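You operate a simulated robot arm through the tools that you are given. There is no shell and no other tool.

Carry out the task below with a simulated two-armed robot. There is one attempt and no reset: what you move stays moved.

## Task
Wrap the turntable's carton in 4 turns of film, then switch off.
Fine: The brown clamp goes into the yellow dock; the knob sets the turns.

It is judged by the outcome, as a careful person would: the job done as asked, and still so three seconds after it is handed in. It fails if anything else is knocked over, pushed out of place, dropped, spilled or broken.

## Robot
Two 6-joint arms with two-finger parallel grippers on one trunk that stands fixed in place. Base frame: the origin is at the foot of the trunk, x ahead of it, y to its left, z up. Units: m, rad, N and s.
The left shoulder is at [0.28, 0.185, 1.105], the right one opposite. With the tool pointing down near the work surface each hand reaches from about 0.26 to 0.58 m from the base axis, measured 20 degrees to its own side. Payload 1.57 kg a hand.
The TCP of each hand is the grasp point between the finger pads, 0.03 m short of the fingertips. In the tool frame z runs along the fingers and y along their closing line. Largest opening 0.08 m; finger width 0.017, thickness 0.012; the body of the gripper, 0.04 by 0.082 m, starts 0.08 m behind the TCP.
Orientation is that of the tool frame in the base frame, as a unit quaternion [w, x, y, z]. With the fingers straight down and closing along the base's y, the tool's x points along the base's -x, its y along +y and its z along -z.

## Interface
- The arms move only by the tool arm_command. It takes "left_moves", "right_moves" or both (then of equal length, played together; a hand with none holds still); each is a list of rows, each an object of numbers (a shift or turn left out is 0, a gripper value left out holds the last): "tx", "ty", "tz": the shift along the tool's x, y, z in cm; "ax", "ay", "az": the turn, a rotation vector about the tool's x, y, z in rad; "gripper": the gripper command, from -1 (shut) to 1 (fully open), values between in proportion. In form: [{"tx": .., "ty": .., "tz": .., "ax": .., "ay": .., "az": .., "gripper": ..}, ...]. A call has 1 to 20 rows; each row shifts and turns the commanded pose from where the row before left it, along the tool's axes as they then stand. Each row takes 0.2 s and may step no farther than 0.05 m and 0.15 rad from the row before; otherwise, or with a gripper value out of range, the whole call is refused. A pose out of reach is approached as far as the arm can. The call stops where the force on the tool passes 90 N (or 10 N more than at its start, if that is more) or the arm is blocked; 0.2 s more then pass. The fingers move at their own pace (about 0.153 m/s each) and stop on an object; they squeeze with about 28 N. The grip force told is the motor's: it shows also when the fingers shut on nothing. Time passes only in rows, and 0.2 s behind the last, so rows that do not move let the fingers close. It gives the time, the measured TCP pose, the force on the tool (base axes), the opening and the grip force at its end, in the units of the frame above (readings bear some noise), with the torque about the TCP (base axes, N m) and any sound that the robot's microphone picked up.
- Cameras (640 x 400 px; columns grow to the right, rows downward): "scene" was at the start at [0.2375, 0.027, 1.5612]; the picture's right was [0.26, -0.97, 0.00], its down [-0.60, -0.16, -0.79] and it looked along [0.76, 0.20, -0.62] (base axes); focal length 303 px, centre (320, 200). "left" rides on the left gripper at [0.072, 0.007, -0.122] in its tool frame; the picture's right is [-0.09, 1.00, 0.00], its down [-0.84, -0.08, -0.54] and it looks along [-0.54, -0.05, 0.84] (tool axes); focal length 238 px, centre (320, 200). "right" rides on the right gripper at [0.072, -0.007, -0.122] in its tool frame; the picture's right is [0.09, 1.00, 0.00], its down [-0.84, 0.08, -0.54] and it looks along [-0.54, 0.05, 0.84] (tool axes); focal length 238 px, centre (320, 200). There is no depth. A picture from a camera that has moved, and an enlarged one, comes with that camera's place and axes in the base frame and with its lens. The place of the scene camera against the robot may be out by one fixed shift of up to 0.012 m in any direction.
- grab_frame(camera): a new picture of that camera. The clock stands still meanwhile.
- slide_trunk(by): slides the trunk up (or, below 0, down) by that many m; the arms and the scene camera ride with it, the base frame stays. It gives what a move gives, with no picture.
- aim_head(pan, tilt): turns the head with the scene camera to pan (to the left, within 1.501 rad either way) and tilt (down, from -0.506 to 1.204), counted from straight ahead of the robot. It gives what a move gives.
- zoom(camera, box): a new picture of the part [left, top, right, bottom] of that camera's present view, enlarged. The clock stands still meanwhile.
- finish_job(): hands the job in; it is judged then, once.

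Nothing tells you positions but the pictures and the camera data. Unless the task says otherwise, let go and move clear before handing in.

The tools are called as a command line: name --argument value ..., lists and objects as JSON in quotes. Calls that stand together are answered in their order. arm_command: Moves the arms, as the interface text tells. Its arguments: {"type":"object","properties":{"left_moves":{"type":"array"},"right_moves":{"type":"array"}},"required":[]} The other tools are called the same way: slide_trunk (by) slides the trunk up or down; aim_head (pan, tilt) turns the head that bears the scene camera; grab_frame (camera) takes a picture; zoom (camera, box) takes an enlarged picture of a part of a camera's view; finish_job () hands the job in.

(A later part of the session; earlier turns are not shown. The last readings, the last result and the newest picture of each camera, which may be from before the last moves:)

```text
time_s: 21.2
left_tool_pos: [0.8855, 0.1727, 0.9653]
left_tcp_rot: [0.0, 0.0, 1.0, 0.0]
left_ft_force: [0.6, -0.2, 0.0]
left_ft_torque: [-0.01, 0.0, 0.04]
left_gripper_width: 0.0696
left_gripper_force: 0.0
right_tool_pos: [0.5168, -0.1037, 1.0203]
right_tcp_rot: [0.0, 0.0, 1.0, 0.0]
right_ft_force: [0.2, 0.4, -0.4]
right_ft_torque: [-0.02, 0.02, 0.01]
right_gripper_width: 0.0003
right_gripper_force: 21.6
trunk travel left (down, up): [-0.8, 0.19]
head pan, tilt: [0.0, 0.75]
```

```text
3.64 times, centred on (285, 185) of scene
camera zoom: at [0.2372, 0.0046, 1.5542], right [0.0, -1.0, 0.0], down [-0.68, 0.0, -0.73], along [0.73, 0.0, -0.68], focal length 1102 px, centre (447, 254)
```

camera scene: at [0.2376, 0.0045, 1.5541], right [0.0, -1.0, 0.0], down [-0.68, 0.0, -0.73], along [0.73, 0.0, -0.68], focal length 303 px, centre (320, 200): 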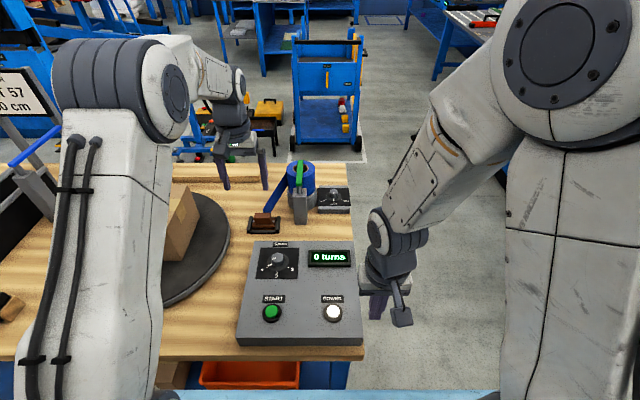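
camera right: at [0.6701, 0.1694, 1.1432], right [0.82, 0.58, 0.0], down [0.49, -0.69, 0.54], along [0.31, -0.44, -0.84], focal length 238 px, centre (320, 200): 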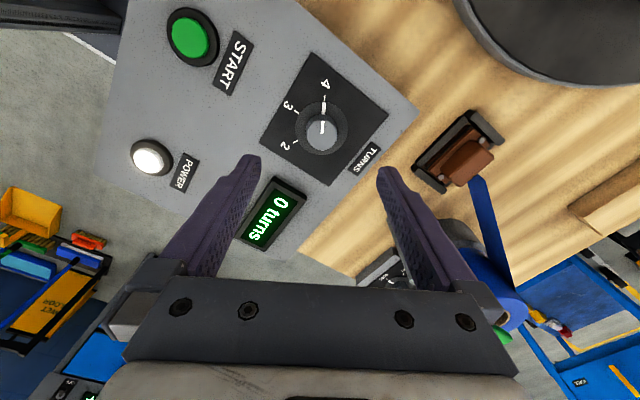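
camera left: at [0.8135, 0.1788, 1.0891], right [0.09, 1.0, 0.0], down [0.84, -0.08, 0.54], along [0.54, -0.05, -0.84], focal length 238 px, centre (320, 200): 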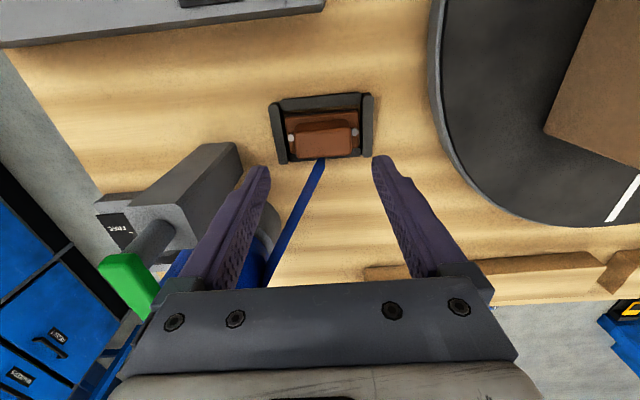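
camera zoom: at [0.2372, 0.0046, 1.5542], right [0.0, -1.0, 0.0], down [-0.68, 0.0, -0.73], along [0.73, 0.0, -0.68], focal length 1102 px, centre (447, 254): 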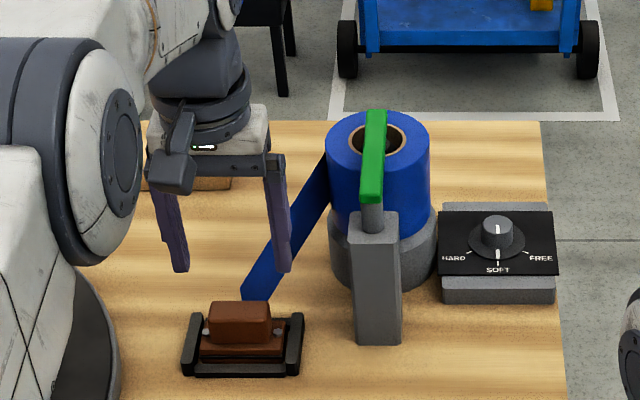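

Alignment is within about 3 mm. I'll correct it and descend so the tips stop at about 0.867, just above the pins.

arm_command --left_moves '[{"tx": -0.2, "ty": 0.25, "tz": 2}, {"tz": 2}, {"tz": 1.5}, {"tz": 1.0}, {}]'

grab_frame --camera "left"

zoom --camera "scene" --box '[215, 150, 315, 250]'

```text
time_s: 22.4
left_tool_pos: [0.8885, 0.1757, 0.8989]
left_tcp_rot: [0.001, 0.001, 1.0, 0.0]
left_ft_force: [-0.3, 0.8, 0.1]
left_ft_torque: [-0.02, -0.02, -0.02]
left_gripper_width: 0.07
left_gripper_force: 0.0
right_tool_pos: [0.5166, -0.1035, 1.0199]
right_tcp_rot: [0.0, 0.0, 1.0, 0.0]
right_ft_force: [0.6, -0.3, 1.0]
right_ft_torque: [0.02, 0.03, 0.01]
right_gripper_width: 0.0
right_gripper_force: 21.6
trunk travel left (down, up): [-0.8, 0.19]
head pan, tilt: [0.0, 0.75]
```

```text
taken
camera left: at [0.8166, 0.1814, 1.022], right [0.09, 1.0, 0.0], down [0.84, -0.08, 0.54], along [0.54, -0.05, -0.84], focal length 238 px, centre (320, 200)
```

left: 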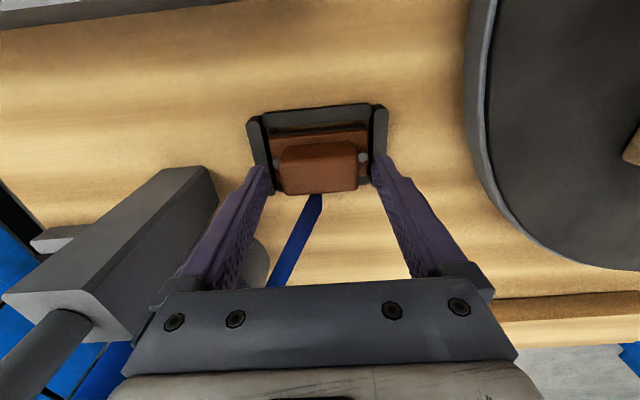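

```text
4.00 times, centred on (265, 200) of scene
camera zoom: at [0.2373, 0.0046, 1.5542], right [0.0, -1.0, 0.0], down [-0.68, 0.0, -0.73], along [0.73, 0.0, -0.68], focal length 1212 px, centre (540, 200)
```

zoom: 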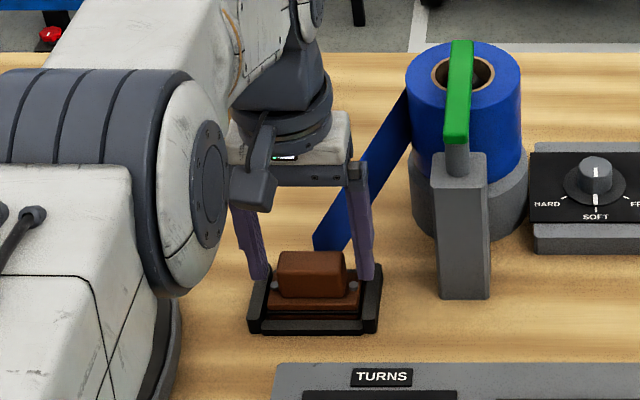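

Fingers straddle the block with no contact. Lower 3 mm and close.

arm_command --left_moves '[{"tz": 0.3}, {"gripper": -1}, {}, {}, {}]'

grab_frame --camera "left"

```text
time_s: 23.6
left_tool_pos: [0.8887, 0.1752, 0.8967]
left_tcp_rot: [0.0, 0.0, 1.0, 0.0]
left_ft_force: [-0.7, 0.2, 0.3]
left_ft_torque: [-0.01, 0.01, 0.01]
left_gripper_width: 0.0492
left_gripper_force: 28.2
right_tool_pos: [0.5166, -0.1038, 1.0194]
right_tcp_rot: [0.0, 0.0, 1.0, 0.0]
right_ft_force: [0.4, 0.6, 0.2]
right_ft_torque: [0.04, 0.01, 0.0]
right_gripper_width: 0.0
right_gripper_force: 21.5
trunk travel left (down, up): [-0.8, 0.19]
head pan, tilt: [0.0, 0.75]
```

```text
taken
camera left: at [0.8167, 0.1817, 1.0192], right [0.09, 1.0, 0.0], down [0.84, -0.08, 0.54], along [0.54, -0.05, -0.84], focal length 238 px, centre (320, 200)
```

left: 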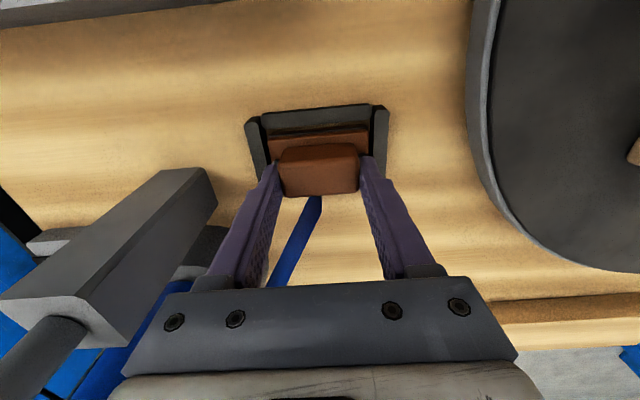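

Gripped cleanly at 49 mm. I'll lift straight up a little and check the load before pulling film.

arm_command --left_moves '[{"tz": -0.5}, {"tz": -1}, {"tz": -1.5}, {}]'

grab_frame --camera "left"

zoom --camera "scene" --box '[215, 150, 315, 250]'

```text
time_s: 24.6
left_tool_pos: [0.8883, 0.1778, 0.9279]
left_tcp_rot: [-0.001, 0.0, 1.0, 0.0]
left_ft_force: [-0.8, -0.3, -0.5]
left_ft_torque: [0.03, -0.01, 0.0]
left_gripper_width: 0.0492
left_gripper_force: 28.2
right_tool_pos: [0.5172, -0.1047, 1.0199]
right_tcp_rot: [0.0, 0.0, 1.0, 0.001]
right_ft_force: [-0.8, -0.8, -0.4]
right_ft_torque: [-0.02, 0.04, -0.04]
right_gripper_width: 0.0001
right_gripper_force: 21.5
trunk travel left (down, up): [-0.8, 0.19]
head pan, tilt: [0.0, 0.75]
```

```text
taken
camera left: at [0.8161, 0.1822, 1.0494], right [0.09, 1.0, 0.0], down [0.84, -0.08, 0.54], along [0.54, -0.05, -0.84], focal length 238 px, centre (320, 200)
```

left: 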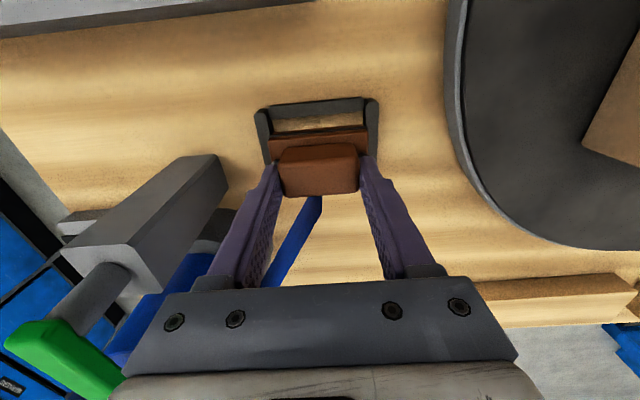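

```text
4.00 times, centred on (265, 200) of scene
camera zoom: at [0.2372, 0.0046, 1.5542], right [0.0, -1.0, 0.0], down [-0.68, 0.0, -0.73], along [0.73, 0.0, -0.68], focal length 1212 px, centre (540, 200)
```

zoom: 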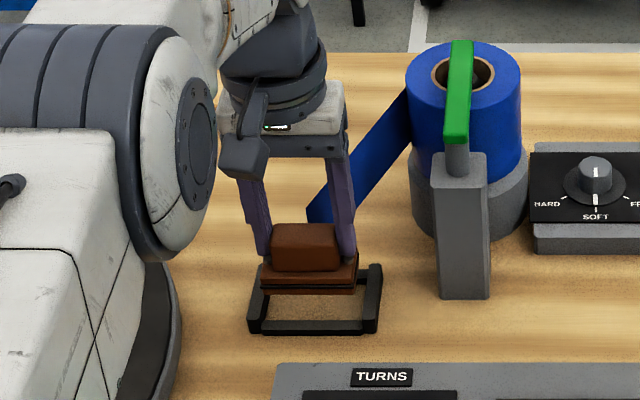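

The clamp lifts freely. Now I'll raise a bit more and draw it a few centimetres toward the dock to see whether the film pays out (the roll's lever may be a brake).

arm_command --left_moves '[{"tz": -2}, {"tz": -2}, {"tx": 1.5, "ty": 0.5}, {"tx": 1.5, "ty": 0.5}, {}]'

zoom --camera "scene" --box '[195, 130, 355, 250]'

```text
time_s: 25.8
left_tool_pos: [0.8568, 0.1862, 0.9671]
left_tcp_rot: [0.0, 0.0, 1.0, -0.001]
left_ft_force: [0.0, 0.0, -0.7]
left_ft_torque: [0.04, -0.02, 0.02]
left_gripper_width: 0.0494
left_gripper_force: 28.0
right_tool_pos: [0.5163, -0.1048, 1.02]
right_tcp_rot: [0.0, 0.0, 1.0, -0.001]
right_ft_force: [0.7, 0.3, 0.6]
right_ft_torque: [0.01, 0.0, 0.0]
right_gripper_width: 0.0002
right_gripper_force: 21.3
trunk travel left (down, up): [-0.8, 0.19]
head pan, tilt: [0.0, 0.75]
```

```text
3.33 times, centred on (275, 190) of scene
camera zoom: at [0.2371, 0.0047, 1.5542], right [0.0, -1.0, 0.0], down [-0.68, 0.0, -0.73], along [0.73, 0.0, -0.68], focal length 1010 px, centre (470, 233)
```

zoom: 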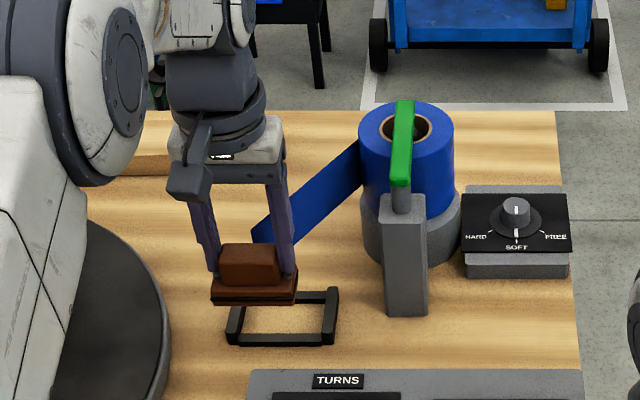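

The film pays out freely. I'll carry the clamp around the carton's near side, first to about (0.68, 0.26).

arm_command --left_moves '[{"tx": 3.5, "ty": 1.5}, {"tx": 3.5, "ty": 1.5}, {"tx": 3.5, "ty": 1.5}, {"tx": 3.5, "ty": 1.5}, {"tx": 3.5, "ty": 1.5}, {}]'

grab_frame --camera "scene"

grab_frame --camera "left"

```text
time_s: 27.2
left_tool_pos: [0.6813, 0.2595, 0.9665]
left_tcp_rot: [0.002, 0.0, 1.0, 0.0]
left_ft_force: [-0.9, -0.1, -1.3]
left_ft_torque: [-0.02, -0.02, -0.01]
left_gripper_width: 0.0491
left_gripper_force: 28.1
right_tool_pos: [0.5164, -0.1035, 1.0201]
right_tcp_rot: [0.0, 0.0, 1.0, 0.0]
right_ft_force: [0.6, 0.0, -0.5]
right_ft_torque: [0.03, -0.02, 0.01]
right_gripper_width: 0.0
right_gripper_force: 21.6
trunk travel left (down, up): [-0.8, 0.19]
head pan, tilt: [0.0, 0.75]
```

```text
taken
camera scene: at [0.237, 0.0048, 1.5542], right [0.0, -1.0, 0.0], down [-0.68, 0.0, -0.73], along [0.73, 0.0, -0.68], focal length 303 px, centre (320, 200)
```

scene: 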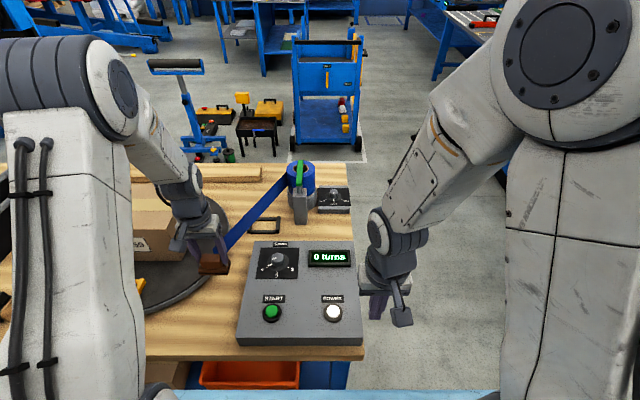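

```text
taken
camera left: at [0.6086, 0.2666, 1.0891], right [0.09, 1.0, 0.0], down [0.84, -0.08, 0.54], along [0.54, -0.05, -0.84], focal length 238 px, centre (320, 200)
```

left: 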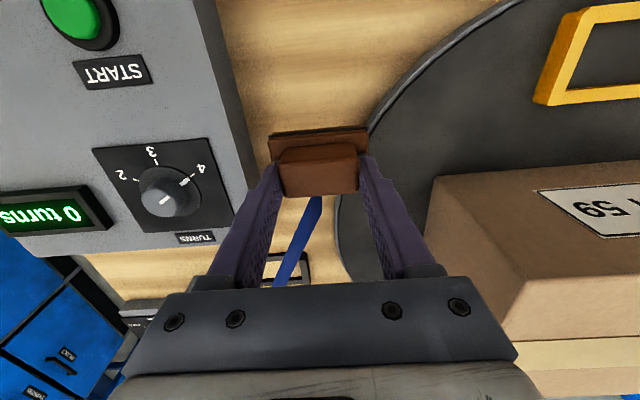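

Still no tension. The carton's near face is at x≈0.741, so I'll keep x≈0.635 and move along +y toward the dock.

arm_command --left_moves '[{"tx": 2.2, "ty": 4.2}, {"tx": 2.2, "ty": 4.2}, {"ty": 4.5}, {"ty": 4.5}, {}]'

grab_frame --camera "left"

aim_head --pan 0.55 --tilt 0.85

grab_frame --camera "scene"

```text
time_s: 28.4
left_tool_pos: [0.6387, 0.4346, 0.9663]
left_tcp_rot: [0.0, 0.001, 1.0, 0.0]
left_ft_force: [-0.5, 0.8, -0.9]
left_ft_torque: [-0.02, 0.02, 0.04]
left_gripper_width: 0.0493
left_gripper_force: 27.7
right_tool_pos: [0.5161, -0.104, 1.0195]
right_tcp_rot: [0.0, 0.0, 1.0, 0.001]
right_ft_force: [-0.3, -0.6, 0.2]
right_ft_torque: [0.01, 0.01, 0.0]
right_gripper_width: 0.0
right_gripper_force: 21.3
trunk travel left (down, up): [-0.8, 0.19]
head pan, tilt: [0.0, 0.75]
```

```text
taken
camera left: at [0.567, 0.4423, 1.0893], right [0.09, 1.0, 0.0], down [0.84, -0.08, 0.54], along [0.54, -0.05, -0.84], focal length 238 px, centre (320, 200)
```

left: 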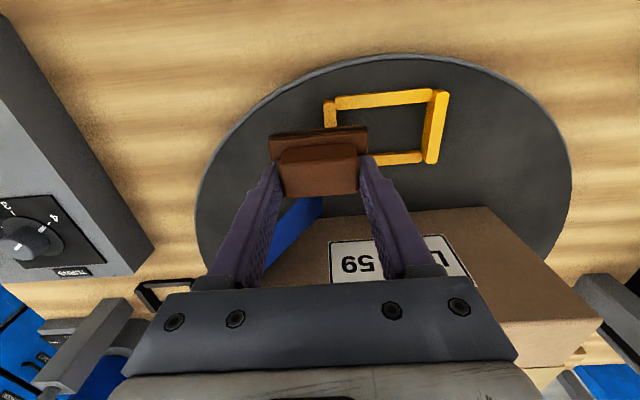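

```text
time_s: 29.4
left_tool_pos: [0.6397, 0.4338, 0.9675]
left_tcp_rot: [0.0, 0.0, 1.0, 0.001]
left_ft_force: [-0.9, -0.1, -1.7]
left_ft_torque: [0.03, -0.01, -0.01]
left_gripper_width: 0.0491
left_gripper_force: 27.7
right_tool_pos: [0.5164, -0.1039, 1.0194]
right_tcp_rot: [0.0, 0.0, 1.0, 0.0]
right_ft_force: [1.3, 0.0, 0.2]
right_ft_torque: [0.01, -0.01, -0.01]
right_gripper_width: 0.0001
right_gripper_force: 21.4
trunk travel left (down, up): [-0.8, 0.19]
head pan, tilt: [0.55, 0.85]
```

```text
taken
camera scene: at [0.2211, 0.0455, 1.5462], right [0.52, -0.85, 0.0], down [-0.64, -0.39, -0.66], along [0.56, 0.34, -0.75], focal length 303 px, centre (320, 200)
```

scene: 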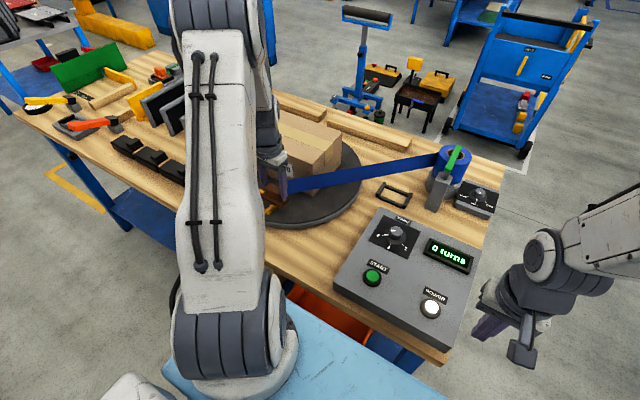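

The dock is in clear view now. Zooming to fix its pose.

zoom --camera "left" --box '[260, 70, 470, 200]'

zoom --camera "scene" --box '[240, 100, 480, 250]'

```text
3.05 times, centred on (365, 135) of left
camera zoom: at [0.5672, 0.4416, 1.0895], right [0.09, 1.0, 0.0], down [0.84, -0.08, 0.54], along [0.54, -0.05, -0.84], focal length 726 px, centre (183, 398)
```

zoom: 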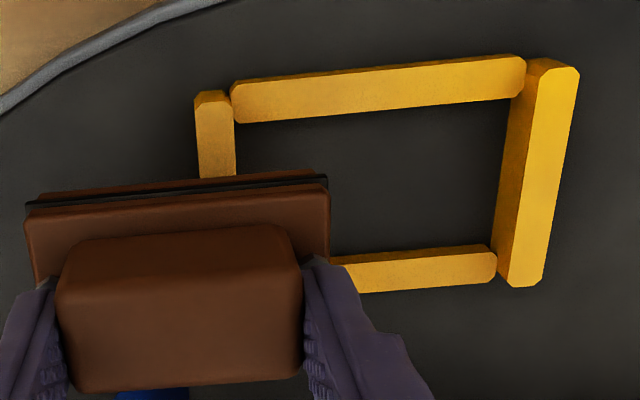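

```text
2.67 times, centred on (360, 175) of scene
camera zoom: at [0.2211, 0.0455, 1.5462], right [0.52, -0.85, 0.0], down [-0.64, -0.39, -0.66], along [0.56, 0.34, -0.75], focal length 808 px, centre (213, 267)
```

zoom: 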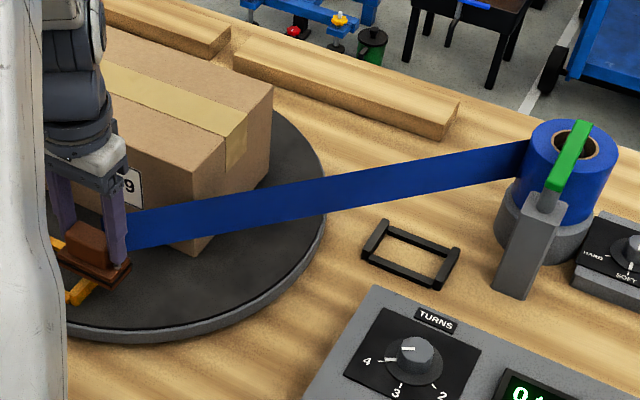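

Dock: rails' tops at z≈0.888 (cradle's were 0.854), centre about (0.636, 0.491), no yaw. So the seated TCP should be near z≈0.931. Moving above the dock centre, still about 35 mm high, to compare with the cradle view.

arm_command --left_moves '[{"tx": 0.15, "ty": 2.8}, {"tx": 0.15, "ty": 2.9}, {}]'

grab_frame --camera "left"

zoom --camera "left" --box '[230, 80, 410, 200]'

```text
time_s: 30.2
left_tool_pos: [0.6355, 0.4915, 0.9679]
left_tcp_rot: [0.0, 0.001, 1.0, 0.0]
left_ft_force: [-0.6, 0.2, 0.5]
left_ft_torque: [0.01, -0.02, 0.01]
left_gripper_width: 0.049
left_gripper_force: 27.7
right_tool_pos: [0.5153, -0.1025, 1.0206]
right_tcp_rot: [0.0, 0.0, 1.0, -0.001]
right_ft_force: [0.0, -0.6, -0.9]
right_ft_torque: [0.04, -0.02, 0.03]
right_gripper_width: 0.0
right_gripper_force: 21.6
trunk travel left (down, up): [-0.8, 0.19]
head pan, tilt: [0.55, 0.85]
```

```text
taken
camera left: at [0.5649, 0.4981, 1.0903], right [0.09, 1.0, 0.0], down [0.84, -0.08, 0.54], along [0.54, -0.05, -0.84], focal length 238 px, centre (320, 200)
```

left: 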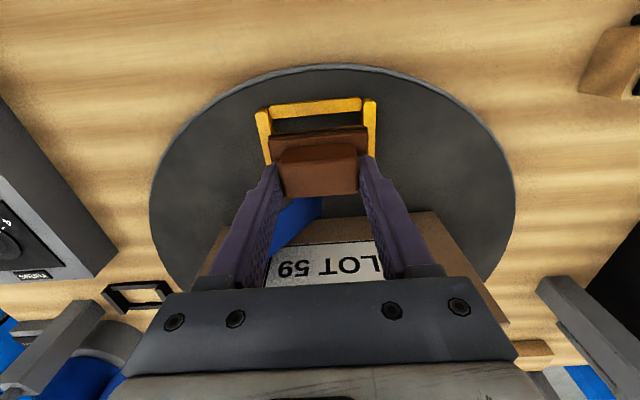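

```text
3.33 times, centred on (320, 140) of left
camera zoom: at [0.5649, 0.4981, 1.0903], right [0.09, 1.0, 0.0], down [0.84, -0.08, 0.54], along [0.54, -0.05, -0.84], focal length 794 px, centre (320, 400)
```

zoom: 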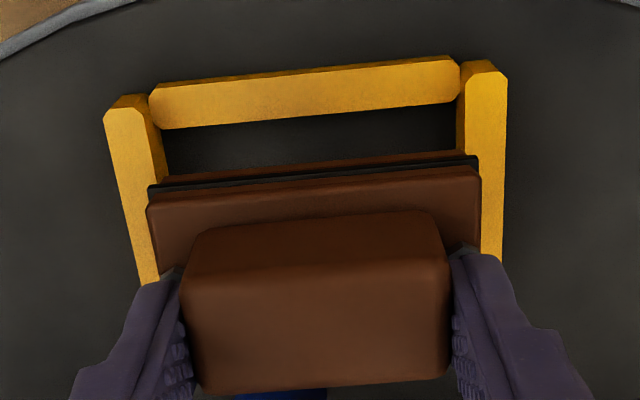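

The clamp sits centred over the dock (within ~1 mm in both directions). I'll lower it, slowly near the seat.

arm_command --left_moves '[{"tz": 1.0}, {"tz": 1.0}, {"tz": 0.7}, {"tz": 0.2}, {}]'

zoom --camera "left" --box '[230, 80, 410, 200]'

```text
time_s: 31.4
left_tool_pos: [0.6356, 0.4908, 0.9382]
left_tcp_rot: [0.001, 0.0, 1.0, 0.001]
left_ft_force: [-0.4, 0.1, -0.8]
left_ft_torque: [0.03, 0.01, 0.02]
left_gripper_width: 0.049
left_gripper_force: 28.1
right_tool_pos: [0.5169, -0.1027, 1.0197]
right_tcp_rot: [0.0, 0.0, 1.0, 0.0]
right_ft_force: [-0.4, -1.0, 0.1]
right_ft_torque: [0.03, 0.03, 0.01]
right_gripper_width: 0.0
right_gripper_force: 21.3
trunk travel left (down, up): [-0.8, 0.19]
head pan, tilt: [0.55, 0.85]
```

```text
3.33 times, centred on (320, 140) of left
camera zoom: at [0.5641, 0.4973, 1.06], right [0.09, 1.0, 0.0], down [0.84, -0.08, 0.54], along [0.54, -0.05, -0.84], focal length 794 px, centre (320, 400)
```

zoom: 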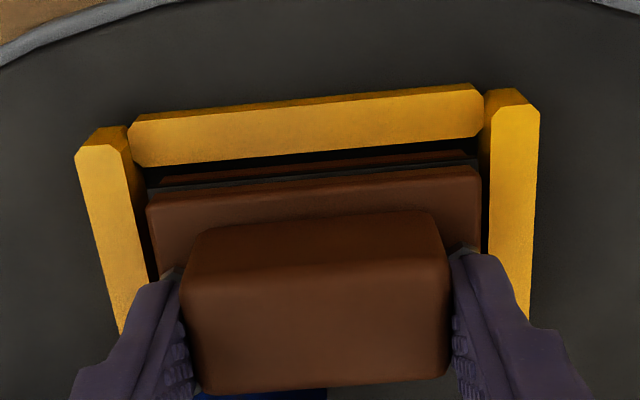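

The base is already between the rails with no contact. Lowering further in 2 mm steps.

arm_command --left_moves '[{"tz": 0.2}, {"tz": 0.2}, {"tz": 0.1}]'

zoom --camera "left" --box '[230, 80, 410, 200]'

```text
time_s: 32.2
left_tool_pos: [0.636, 0.4908, 0.9332]
left_tcp_rot: [0.0, -0.001, 1.0, 0.0]
left_ft_force: [0.3, 0.5, -0.6]
left_ft_torque: [0.02, 0.01, -0.01]
left_gripper_width: 0.0493
left_gripper_force: 28.6
right_tool_pos: [0.5156, -0.1039, 1.0194]
right_tcp_rot: [0.0, 0.0, 1.0, 0.001]
right_ft_force: [-0.2, 0.8, 1.2]
right_ft_torque: [0.0, -0.02, 0.0]
right_gripper_width: 0.0
right_gripper_force: 21.8
trunk travel left (down, up): [-0.8, 0.19]
head pan, tilt: [0.55, 0.85]
```

```text
3.33 times, centred on (320, 140) of left
camera zoom: at [0.564, 0.4974, 1.055], right [0.09, 1.0, 0.0], down [0.84, -0.08, 0.54], along [0.54, -0.05, -0.84], focal length 794 px, centre (320, 400)
```

zoom: 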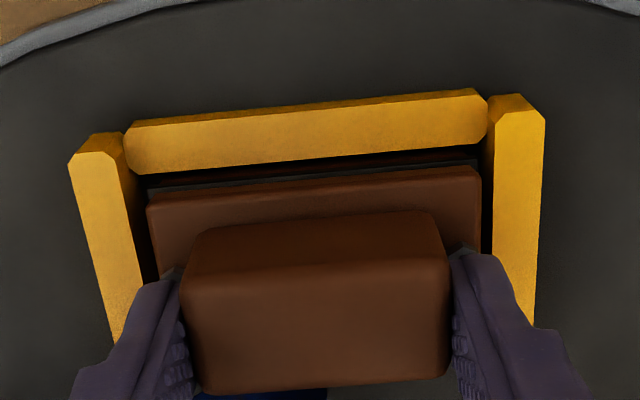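

Still no contact. Continuing.

arm_command --left_moves '[{"ty": 0.05, "tz": 0.15}, {"tz": 0.15}, {"tz": 0.1}]'

```text
time_s: 33.0
left_tool_pos: [0.635, 0.4913, 0.93]
left_tcp_rot: [0.001, 0.0, 1.0, 0.001]
left_ft_force: [-4.1, -2.3, 20.2]
left_ft_torque: [-0.29, 0.34, -0.02]
left_gripper_width: 0.0491
left_gripper_force: 27.9
right_tool_pos: [0.516, -0.1043, 1.0201]
right_tcp_rot: [0.0, 0.0, 1.0, 0.0]
right_ft_force: [0.1, 0.2, 0.4]
right_ft_torque: [-0.02, -0.01, -0.01]
right_gripper_width: 0.0
right_gripper_force: 21.3
trunk travel left (down, up): [-0.8, 0.19]
head pan, tilt: [0.55, 0.85]
```

Contact at TCP z = 0.930 with 20 N upward, just where the seat was predicted. Checking before release.

zoom --camera "left" --box '[230, 80, 410, 200]'

grab_frame --camera "left"

```text
3.33 times, centred on (320, 140) of left
camera zoom: at [0.5634, 0.4982, 1.0531], right [0.09, 1.0, 0.0], down [0.84, -0.08, 0.54], along [0.54, -0.05, -0.84], focal length 794 px, centre (320, 400)
```

zoom: 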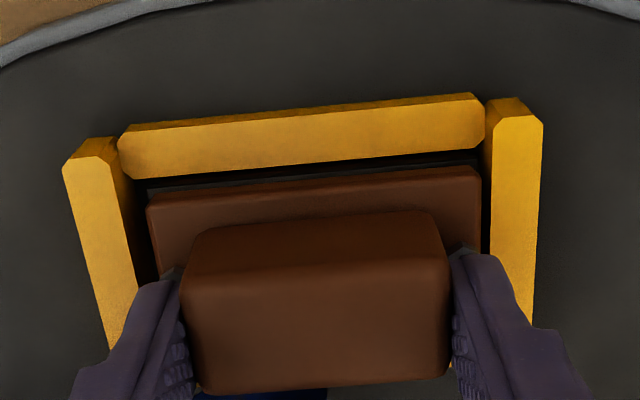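

```text
taken
camera left: at [0.5634, 0.4982, 1.0531], right [0.09, 1.0, 0.0], down [0.84, -0.08, 0.54], along [0.54, -0.05, -0.84], focal length 238 px, centre (320, 200)
```

left: 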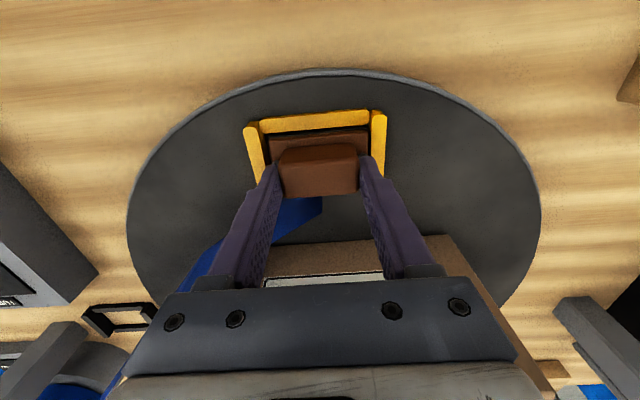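

The base top is flush with the rails, as it was in the cradle. I'll ease off slightly, open, and rise straight up.

arm_command --left_moves '[{"tz": -0.1}, {"gripper": 0.75}, {}, {}, {"tz": -1}, {"tz": -2}, {}]'

zoom --camera "left" --box '[230, 80, 410, 200]'

```text
time_s: 34.6
left_tool_pos: [0.635, 0.4919, 0.961]
left_tcp_rot: [0.001, 0.0, 1.0, 0.0]
left_ft_force: [-0.6, 0.9, -0.8]
left_ft_torque: [0.0, -0.02, 0.02]
left_gripper_width: 0.07
left_gripper_force: 0.0
right_tool_pos: [0.5171, -0.104, 1.0201]
right_tcp_rot: [0.0, 0.0, 1.0, 0.0]
right_ft_force: [0.0, -0.3, 0.6]
right_ft_torque: [-0.01, -0.01, -0.03]
right_gripper_width: 0.0
right_gripper_force: 21.4
trunk travel left (down, up): [-0.8, 0.19]
head pan, tilt: [0.55, 0.85]
```

```text
3.33 times, centred on (320, 140) of left
camera zoom: at [0.5628, 0.4983, 1.0834], right [0.09, 1.0, 0.0], down [0.84, -0.08, 0.54], along [0.54, -0.05, -0.84], focal length 794 px, centre (320, 400)
```

zoom: 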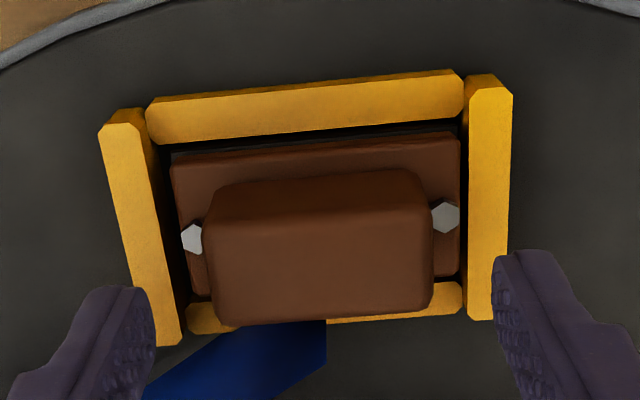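

The clamp sits squarely in the dock between all four rails. Now I'll raise the left hand well clear, back to about its starting spot.

arm_command --left_moves '[{"tz": -4.5}, {"tz": -4.5}, {"tz": -4.5}, {"tx": 2, "ty": -2, "tz": -4}, {"tx": 2, "ty": -2, "tz": -4}, {"tx": 2, "ty": -2, "tz": -4}, {"tx": 2.5, "ty": -2, "tz": -3.5}, {"tx": 2.5, "ty": -2, "tz": -3.5}, {"tx": 2.5, "ty": -2, "tz": -3.5}, {}]'

aim_head --pan 0.25 --tilt 0.8

grab_frame --camera "scene"

grab_frame --camera "left"

```text
time_s: 36.8
left_tool_pos: [0.5003, 0.3696, 1.3223]
left_tcp_rot: [0.001, 0.0, 1.0, 0.001]
left_ft_force: [1.5, 0.4, 0.5]
left_ft_torque: [0.0, 0.0, 0.0]
left_gripper_width: 0.0701
left_gripper_force: 0.1
right_tool_pos: [0.5163, -0.1041, 1.0198]
right_tcp_rot: [-0.001, 0.0, 1.0, 0.0]
right_ft_force: [-0.4, 0.1, -0.4]
right_ft_torque: [0.01, -0.03, 0.01]
right_gripper_width: 0.0002
right_gripper_force: 21.2
trunk travel left (down, up): [-0.8, 0.19]
head pan, tilt: [0.55, 0.85]
```

```text
time_s: 37.6
left_tool_pos: [0.5008, 0.3691, 1.3216]
left_tcp_rot: [0.0, 0.001, 1.0, -0.001]
left_ft_force: [0.6, 0.4, -1.2]
left_ft_torque: [0.02, 0.02, 0.0]
left_gripper_width: 0.0701
left_gripper_force: 0.0
right_tool_pos: [0.5171, -0.1041, 1.0193]
right_tcp_rot: [0.0, 0.001, 1.0, 0.001]
right_ft_force: [0.2, -0.4, 0.5]
right_ft_torque: [0.01, 0.01, -0.01]
right_gripper_width: 0.0
right_gripper_force: 21.0
trunk travel left (down, up): [-0.8, 0.19]
head pan, tilt: [0.25, 0.799]
```

```text
taken
camera scene: at [0.2324, 0.0246, 1.5502], right [0.25, -0.97, 0.0], down [-0.69, -0.18, -0.7], along [0.68, 0.17, -0.72], focal length 303 px, centre (320, 200)
```

scene: 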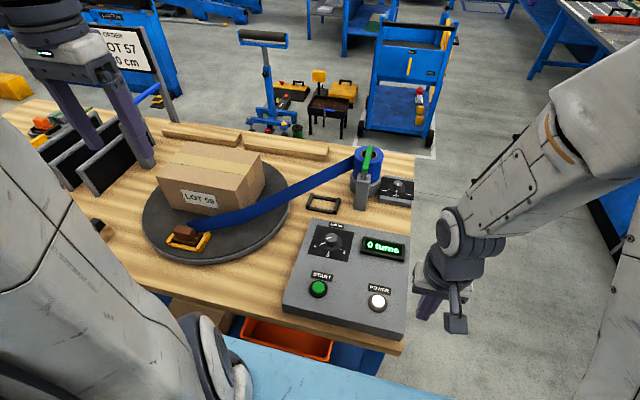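

```text
taken
camera left: at [0.4285, 0.3758, 1.4441], right [0.09, 1.0, 0.0], down [0.84, -0.08, 0.54], along [0.54, -0.05, -0.84], focal length 238 px, centre (320, 200)
```

left: 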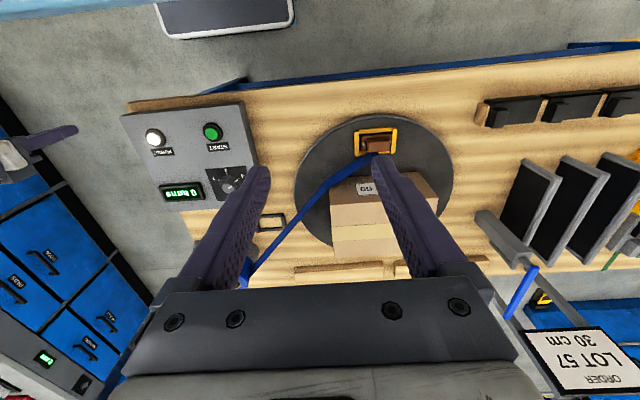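

Everything is set: clamp docked, film stretched to the roll, left hand clear. A quick zoom to confirm before pressing START.

zoom --camera "scene" --box '[130, 130, 430, 340]'

zoom --camera "scene" --box '[280, 210, 420, 340]'

arm_command --right_moves '[{"tx": -1.0, "ty": 3.6}, {"tx": -1.0, "ty": 3.6}, {"tx": -1.0, "ty": 3.6}, {"tx": -1.0, "ty": 3.6}, {"tx": -1.0, "ty": 3.6}, {"tx": -0.8, "ty": 3.7}, {}]'

grab_frame --camera "right"

```text
1.90 times, centred on (280, 235) of scene
camera zoom: at [0.2324, 0.0246, 1.5502], right [0.25, -0.97, 0.0], down [-0.69, -0.18, -0.7], along [0.68, 0.17, -0.72], focal length 577 px, centre (396, 133)
```

zoom: 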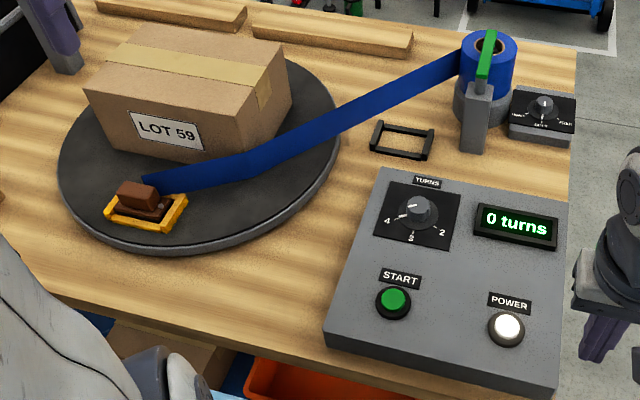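

```text
3.08 times, centred on (350, 275) of scene
camera zoom: at [0.2324, 0.0246, 1.5502], right [0.25, -0.97, 0.0], down [-0.69, -0.18, -0.7], along [0.68, 0.17, -0.72], focal length 933 px, centre (228, -31)
```

zoom: 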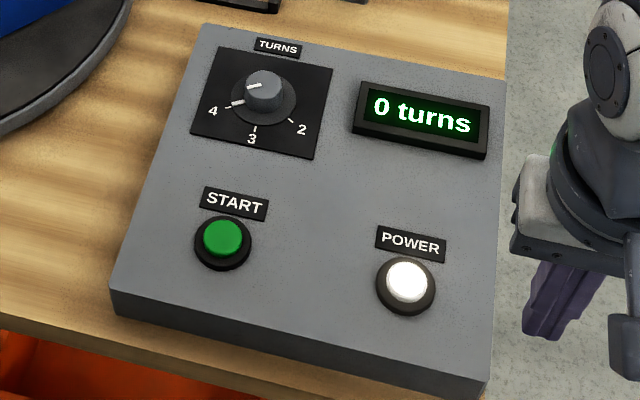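

```text
time_s: 39.2
left_tool_pos: [0.5, 0.3694, 1.3216]
left_tcp_rot: [0.0, 0.0, 1.0, -0.001]
left_ft_force: [0.0, 0.3, 0.7]
left_ft_torque: [-0.05, -0.01, -0.01]
left_gripper_width: 0.0702
left_gripper_force: 0.0
right_tool_pos: [0.5718, 0.114, 1.0197]
right_tcp_rot: [0.0, 0.0, 1.0, 0.0]
right_ft_force: [1.3, 0.4, 0.1]
right_ft_torque: [-0.01, -0.01, 0.0]
right_gripper_width: 0.0003
right_gripper_force: 21.4
trunk travel left (down, up): [-0.8, 0.19]
head pan, tilt: [0.25, 0.799]
```

```text
taken
camera right: at [0.5003, 0.1066, 1.1412], right [-0.09, 1.0, 0.0], down [0.84, 0.08, 0.54], along [0.54, 0.05, -0.84], focal length 238 px, centre (320, 200)
```

right: 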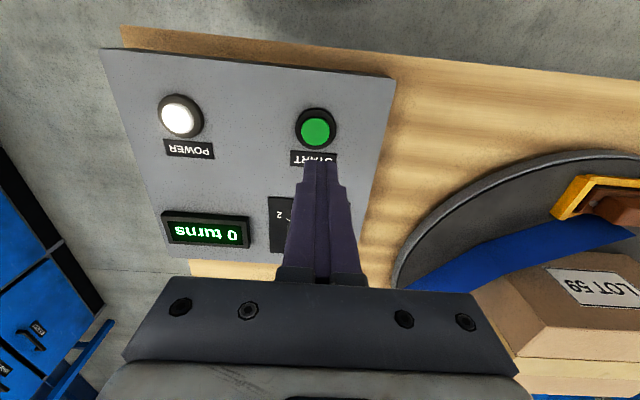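

The tips hang over START (about (0.5755, 0.110)). I'll nudge, descend and press as with POWER.

arm_command --right_moves '[{"tx": -0.3, "ty": -0.3, "tz": 3}, {"tz": 3}, {"tz": 2.5}, {"tz": 0.6}, {"tz": 0.2}, {"tz": 0.2}, {"tz": 0.2}]'

```text
time_s: 40.8
left_tool_pos: [0.5001, 0.3692, 1.3217]
left_tcp_rot: [0.0, 0.0, 1.0, 0.0]
left_ft_force: [0.8, 1.0, 0.3]
left_ft_torque: [-0.01, 0.01, -0.01]
left_gripper_width: 0.0701
left_gripper_force: 0.1
right_tool_pos: [0.5765, 0.1111, 0.9249]
right_tcp_rot: [0.001, 0.0, 1.0, 0.001]
right_ft_force: [1.9, 0.0, 5.0]
right_ft_torque: [0.02, -0.1, -0.02]
right_gripper_width: 0.0001
right_gripper_force: 21.4
trunk travel left (down, up): [-0.8, 0.19]
head pan, tilt: [0.25, 0.799]
heard: click
```

A click was heard at a light touch. I'll lift off and back away, then watch the turntable.

arm_command --right_moves '[{"tz": -1}, {"tz": -4}, {"tz": -4}, {"tx": 1.0, "ty": -3.6}, {"tx": 1.0, "ty": -3.6}, {"tx": 1.0, "ty": -3.6}, {}]'

grab_frame --camera "scene"

zoom --camera "scene" --box '[130, 130, 430, 340]'

```text
time_s: 42.4
left_tool_pos: [0.5007, 0.3692, 1.3217]
left_tcp_rot: [0.0, 0.0, 1.0, 0.0]
left_ft_force: [-0.5, 0.3, -0.7]
left_ft_torque: [0.03, 0.01, 0.02]
left_gripper_width: 0.0701
left_gripper_force: 0.1
right_tool_pos: [0.5459, 0.0011, 1.0137]
right_tcp_rot: [0.0, -0.001, 1.0, 0.001]
right_ft_force: [-0.2, -1.3, -0.6]
right_ft_torque: [0.0, 0.0, 0.01]
right_gripper_width: 0.0
right_gripper_force: 21.3
trunk travel left (down, up): [-0.8, 0.19]
head pan, tilt: [0.25, 0.799]
```

```text
taken
camera scene: at [0.2324, 0.0244, 1.5502], right [0.25, -0.97, 0.0], down [-0.69, -0.18, -0.7], along [0.68, 0.17, -0.72], focal length 303 px, centre (320, 200)
```

scene: 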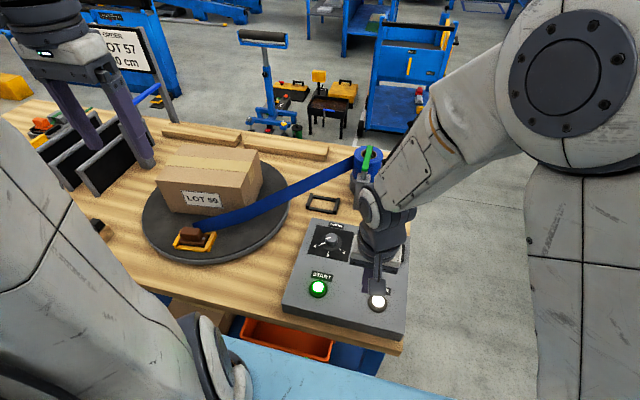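

```text
1.90 times, centred on (280, 235) of scene
camera zoom: at [0.2324, 0.0244, 1.5502], right [0.25, -0.97, 0.0], down [-0.69, -0.18, -0.7], along [0.68, 0.17, -0.72], focal length 577 px, centre (396, 133)
```

zoom: 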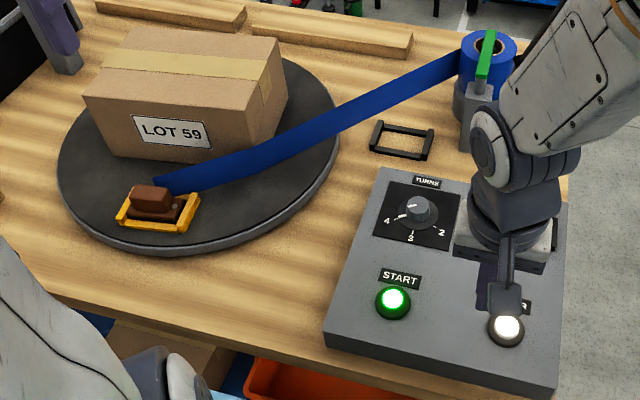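

The table is turning and START is lit. I'll back the right hand off and wait, watching the count.

arm_command --right_moves '[{"tx": 1.0, "ty": -3.6}, {"tx": 1.0, "ty": -3.6}, {"tx": 1.0, "ty": -3.6}, {}, {}, {}, {}, {}, {}, {}]'

zoom --camera "scene" --box '[130, 130, 430, 340]'

```text
time_s: 44.6
left_tool_pos: [0.5, 0.3691, 1.3219]
left_tcp_rot: [0.0, 0.0, 1.0, -0.001]
left_ft_force: [-0.2, 0.6, -1.0]
left_ft_torque: [0.01, 0.02, 0.01]
left_gripper_width: 0.0699
left_gripper_force: 0.1
right_tool_pos: [0.517, -0.1079, 1.0133]
right_tcp_rot: [0.0, 0.0, 1.0, 0.0]
right_ft_force: [-0.3, 0.4, 1.2]
right_ft_torque: [0.01, 0.02, 0.0]
right_gripper_width: 0.0
right_gripper_force: 20.7
trunk travel left (down, up): [-0.8, 0.19]
head pan, tilt: [0.25, 0.799]
```

```text
1.90 times, centred on (280, 235) of scene
camera zoom: at [0.2325, 0.0246, 1.5502], right [0.25, -0.97, 0.0], down [-0.69, -0.18, -0.7], along [0.68, 0.17, -0.72], focal length 577 px, centre (396, 133)
```

zoom: 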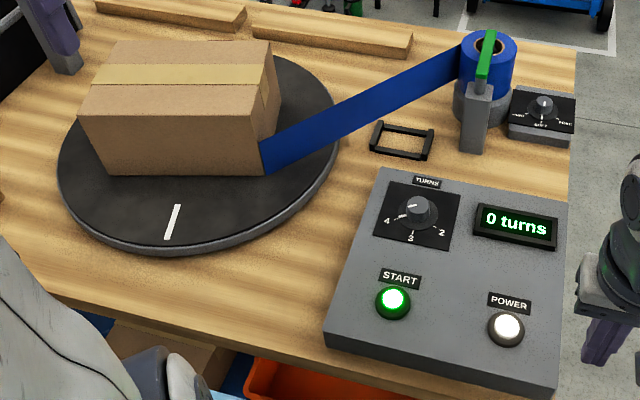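

About half a turn done; the film is running round the carton. Waiting on.

arm_command --right_moves '[{}, {}, {}, {}, {}, {}, {}, {}, {}, {}, {}, {}, {}, {}, {}, {}, {}, {}, {}, {}]'

zoom --camera "scene" --box '[130, 130, 430, 340]'

arm_command --right_moves '[{}, {}, {}, {}, {}, {}, {}, {}, {}, {}, {}, {}, {}, {}, {}, {}, {}, {}, {}, {}]'

zoom --camera "scene" --box '[130, 130, 430, 340]'

```text
time_s: 48.8
left_tool_pos: [0.5003, 0.369, 1.3223]
left_tcp_rot: [0.0, 0.001, 1.0, 0.0]
left_ft_force: [-0.6, 0.3, -0.4]
left_ft_torque: [0.0, 0.0, 0.01]
left_gripper_width: 0.0699
left_gripper_force: 0.1
right_tool_pos: [0.5159, -0.1077, 1.0144]
right_tcp_rot: [0.0, 0.0, 1.0, 0.0]
right_ft_force: [0.3, 0.3, -0.3]
right_ft_torque: [0.0, 0.0, 0.01]
right_gripper_width: 0.0001
right_gripper_force: 21.3
trunk travel left (down, up): [-0.8, 0.19]
head pan, tilt: [0.25, 0.799]
```

```text
1.90 times, centred on (280, 235) of scene
camera zoom: at [0.2325, 0.0246, 1.5502], right [0.25, -0.97, 0.0], down [-0.69, -0.18, -0.7], along [0.68, 0.17, -0.72], focal length 577 px, centre (396, 133)
```

zoom: 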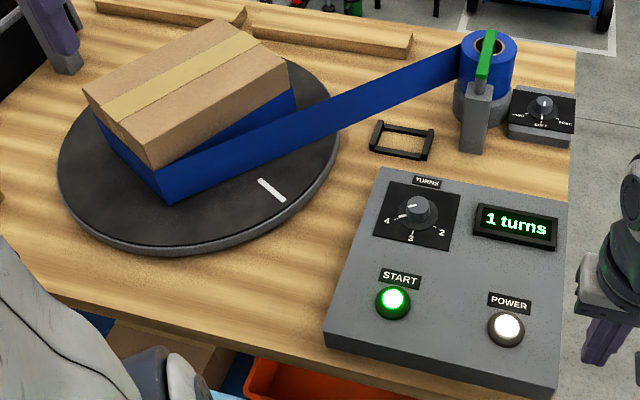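

```text
time_s: 53.0
left_tool_pos: [0.5008, 0.3688, 1.3217]
left_tcp_rot: [0.0, -0.001, 1.0, 0.0]
left_ft_force: [0.4, 0.3, 0.6]
left_ft_torque: [-0.02, 0.0, 0.01]
left_gripper_width: 0.0699
left_gripper_force: 0.0
right_tool_pos: [0.5171, -0.1084, 1.0141]
right_tcp_rot: [0.0, 0.0, 1.0, 0.0]
right_ft_force: [-0.2, 0.1, -0.9]
right_ft_torque: [0.0, 0.0, 0.01]
right_gripper_width: 0.0003
right_gripper_force: 20.8
trunk travel left (down, up): [-0.8, 0.19]
head pan, tilt: [0.25, 0.799]
```

```text
1.90 times, centred on (280, 235) of scene
camera zoom: at [0.2325, 0.0246, 1.5502], right [0.25, -0.97, 0.0], down [-0.69, -0.18, -0.7], along [0.68, 0.17, -0.72], focal length 577 px, centre (396, 133)
```

zoom: 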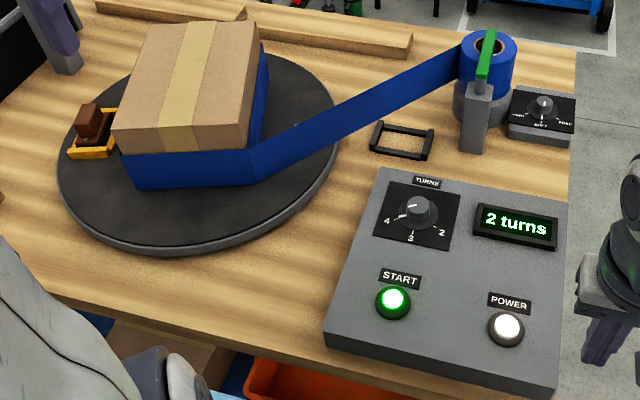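

Two turns counted. I'll keep waiting, checking more often as it nears 4.

arm_command --right_moves '[{}, {}, {}, {}, {}, {}, {}, {}, {}, {}, {}, {}, {}, {}, {}, {}, {}, {}, {}, {}]'

zoom --camera "scene" --box '[130, 130, 430, 340]'

arm_command --right_moves '[{}, {}, {}, {}, {}, {}, {}, {}, {}, {}]'

zoom --camera "scene" --box '[130, 130, 430, 340]'

arm_command --right_moves '[{}, {}, {}, {}, {}, {}, {}, {}, {}, {}]'

zoom --camera "scene" --box '[130, 130, 430, 340]'

```text
time_s: 57.2
left_tool_pos: [0.5008, 0.3688, 1.3212]
left_tcp_rot: [-0.001, 0.0, 1.0, 0.0]
left_ft_force: [-0.2, 0.8, 0.4]
left_ft_torque: [-0.02, -0.02, 0.02]
left_gripper_width: 0.0701
left_gripper_force: 0.1
right_tool_pos: [0.5159, -0.108, 1.014]
right_tcp_rot: [0.0, -0.001, 1.0, 0.0]
right_ft_force: [0.7, 0.0, 0.5]
right_ft_torque: [-0.03, 0.03, 0.02]
right_gripper_width: 0.0
right_gripper_force: 21.3
trunk travel left (down, up): [-0.8, 0.19]
head pan, tilt: [0.25, 0.799]
```

```text
1.90 times, centred on (280, 235) of scene
camera zoom: at [0.2325, 0.0246, 1.5502], right [0.25, -0.97, 0.0], down [-0.69, -0.18, -0.7], along [0.68, 0.17, -0.72], focal length 577 px, centre (396, 133)
```

zoom: 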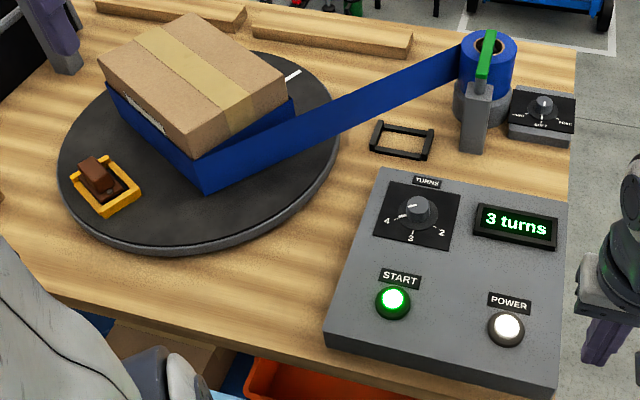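

```text
time_s: 59.4
left_tool_pos: [0.5005, 0.3699, 1.3222]
left_tcp_rot: [0.0, 0.0, 1.0, 0.0]
left_ft_force: [0.2, -0.6, -1.5]
left_ft_torque: [0.01, -0.02, -0.02]
left_gripper_width: 0.0701
left_gripper_force: 0.0
right_tool_pos: [0.5172, -0.1073, 1.0141]
right_tcp_rot: [0.0, 0.0, 1.0, 0.0]
right_ft_force: [0.2, 0.2, 0.6]
right_ft_torque: [-0.03, 0.03, 0.01]
right_gripper_width: 0.0002
right_gripper_force: 21.7
trunk travel left (down, up): [-0.8, 0.19]
head pan, tilt: [0.25, 0.799]
```

```text
1.90 times, centred on (280, 235) of scene
camera zoom: at [0.2325, 0.0246, 1.5502], right [0.25, -0.97, 0.0], down [-0.69, -0.18, -0.7], along [0.68, 0.17, -0.72], focal length 577 px, centre (396, 133)
```

zoom: 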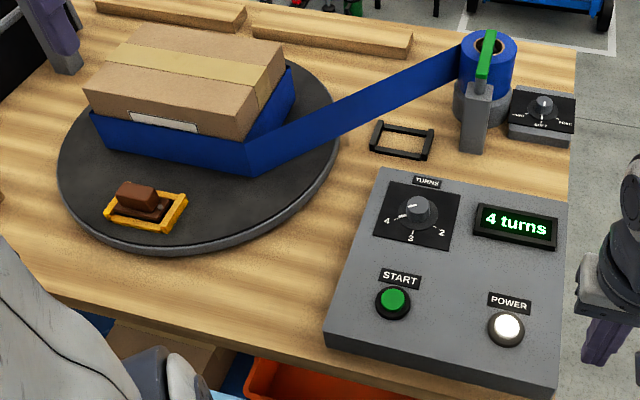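

```text
time_s: 61.6
left_tool_pos: [0.4999, 0.3684, 1.3214]
left_tcp_rot: [0.0, 0.0, 1.0, 0.0]
left_ft_force: [-0.3, -0.8, 0.0]
left_ft_torque: [-0.01, -0.02, 0.0]
left_gripper_width: 0.0699
left_gripper_force: 0.1
right_tool_pos: [0.5178, -0.1079, 1.0126]
right_tcp_rot: [-0.001, 0.0, 1.0, 0.0]
right_ft_force: [0.1, 1.2, 0.3]
right_ft_torque: [-0.04, -0.02, 0.0]
right_gripper_width: 0.0
right_gripper_force: 20.8
trunk travel left (down, up): [-0.8, 0.19]
head pan, tilt: [0.25, 0.799]
```

```text
1.90 times, centred on (280, 235) of scene
camera zoom: at [0.2325, 0.0246, 1.5502], right [0.25, -0.97, 0.0], down [-0.69, -0.18, -0.7], along [0.68, 0.17, -0.72], focal length 577 px, centre (396, 133)
```

zoom: 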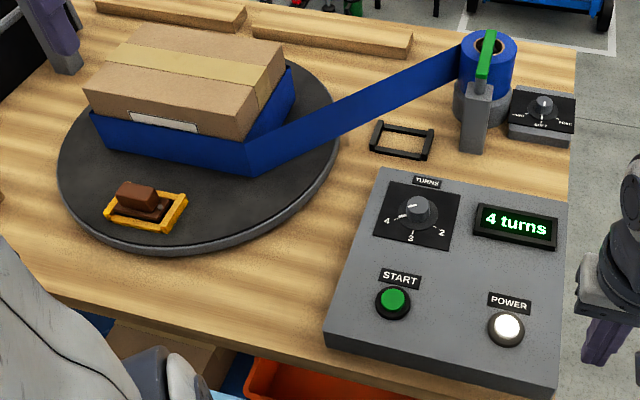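

The table stopped by itself at "4 turns", back at its starting angle, and START is dark again. Now I'll switch off: right hand to above POWER.

arm_command --right_moves '[{"tx": -1.9, "ty": 2.55}, {"tx": -1.9, "ty": 2.55}, {"tx": -1.8, "ty": 2.55}, {}]'

grab_frame --camera "right"

```text
time_s: 62.6
left_tool_pos: [0.5013, 0.3685, 1.321]
left_tcp_rot: [0.0, 0.0, 1.0, 0.001]
left_ft_force: [0.4, -0.6, 0.2]
left_ft_torque: [-0.02, 0.02, 0.03]
left_gripper_width: 0.0701
left_gripper_force: 0.0
right_tool_pos: [0.5707, -0.0296, 1.0131]
right_tcp_rot: [0.0, 0.0, 1.0, 0.0]
right_ft_force: [-0.4, 0.9, -0.3]
right_ft_torque: [-0.05, -0.01, -0.01]
right_gripper_width: 0.0
right_gripper_force: 20.6
trunk travel left (down, up): [-0.8, 0.19]
head pan, tilt: [0.25, 0.799]
```

```text
taken
camera right: at [0.4995, -0.0368, 1.134], right [-0.09, 1.0, 0.0], down [0.84, 0.08, 0.54], along [0.54, 0.05, -0.84], focal length 238 px, centre (320, 200)
```

right: 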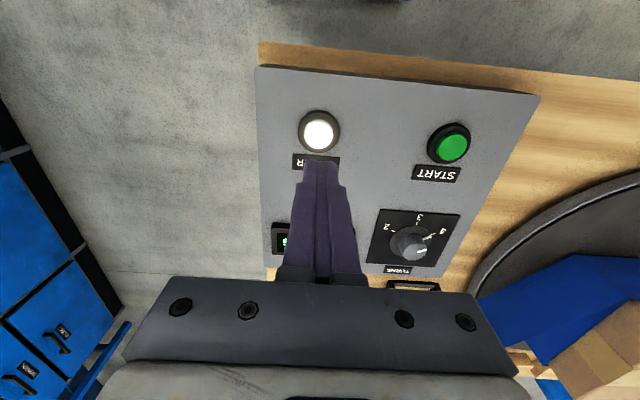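

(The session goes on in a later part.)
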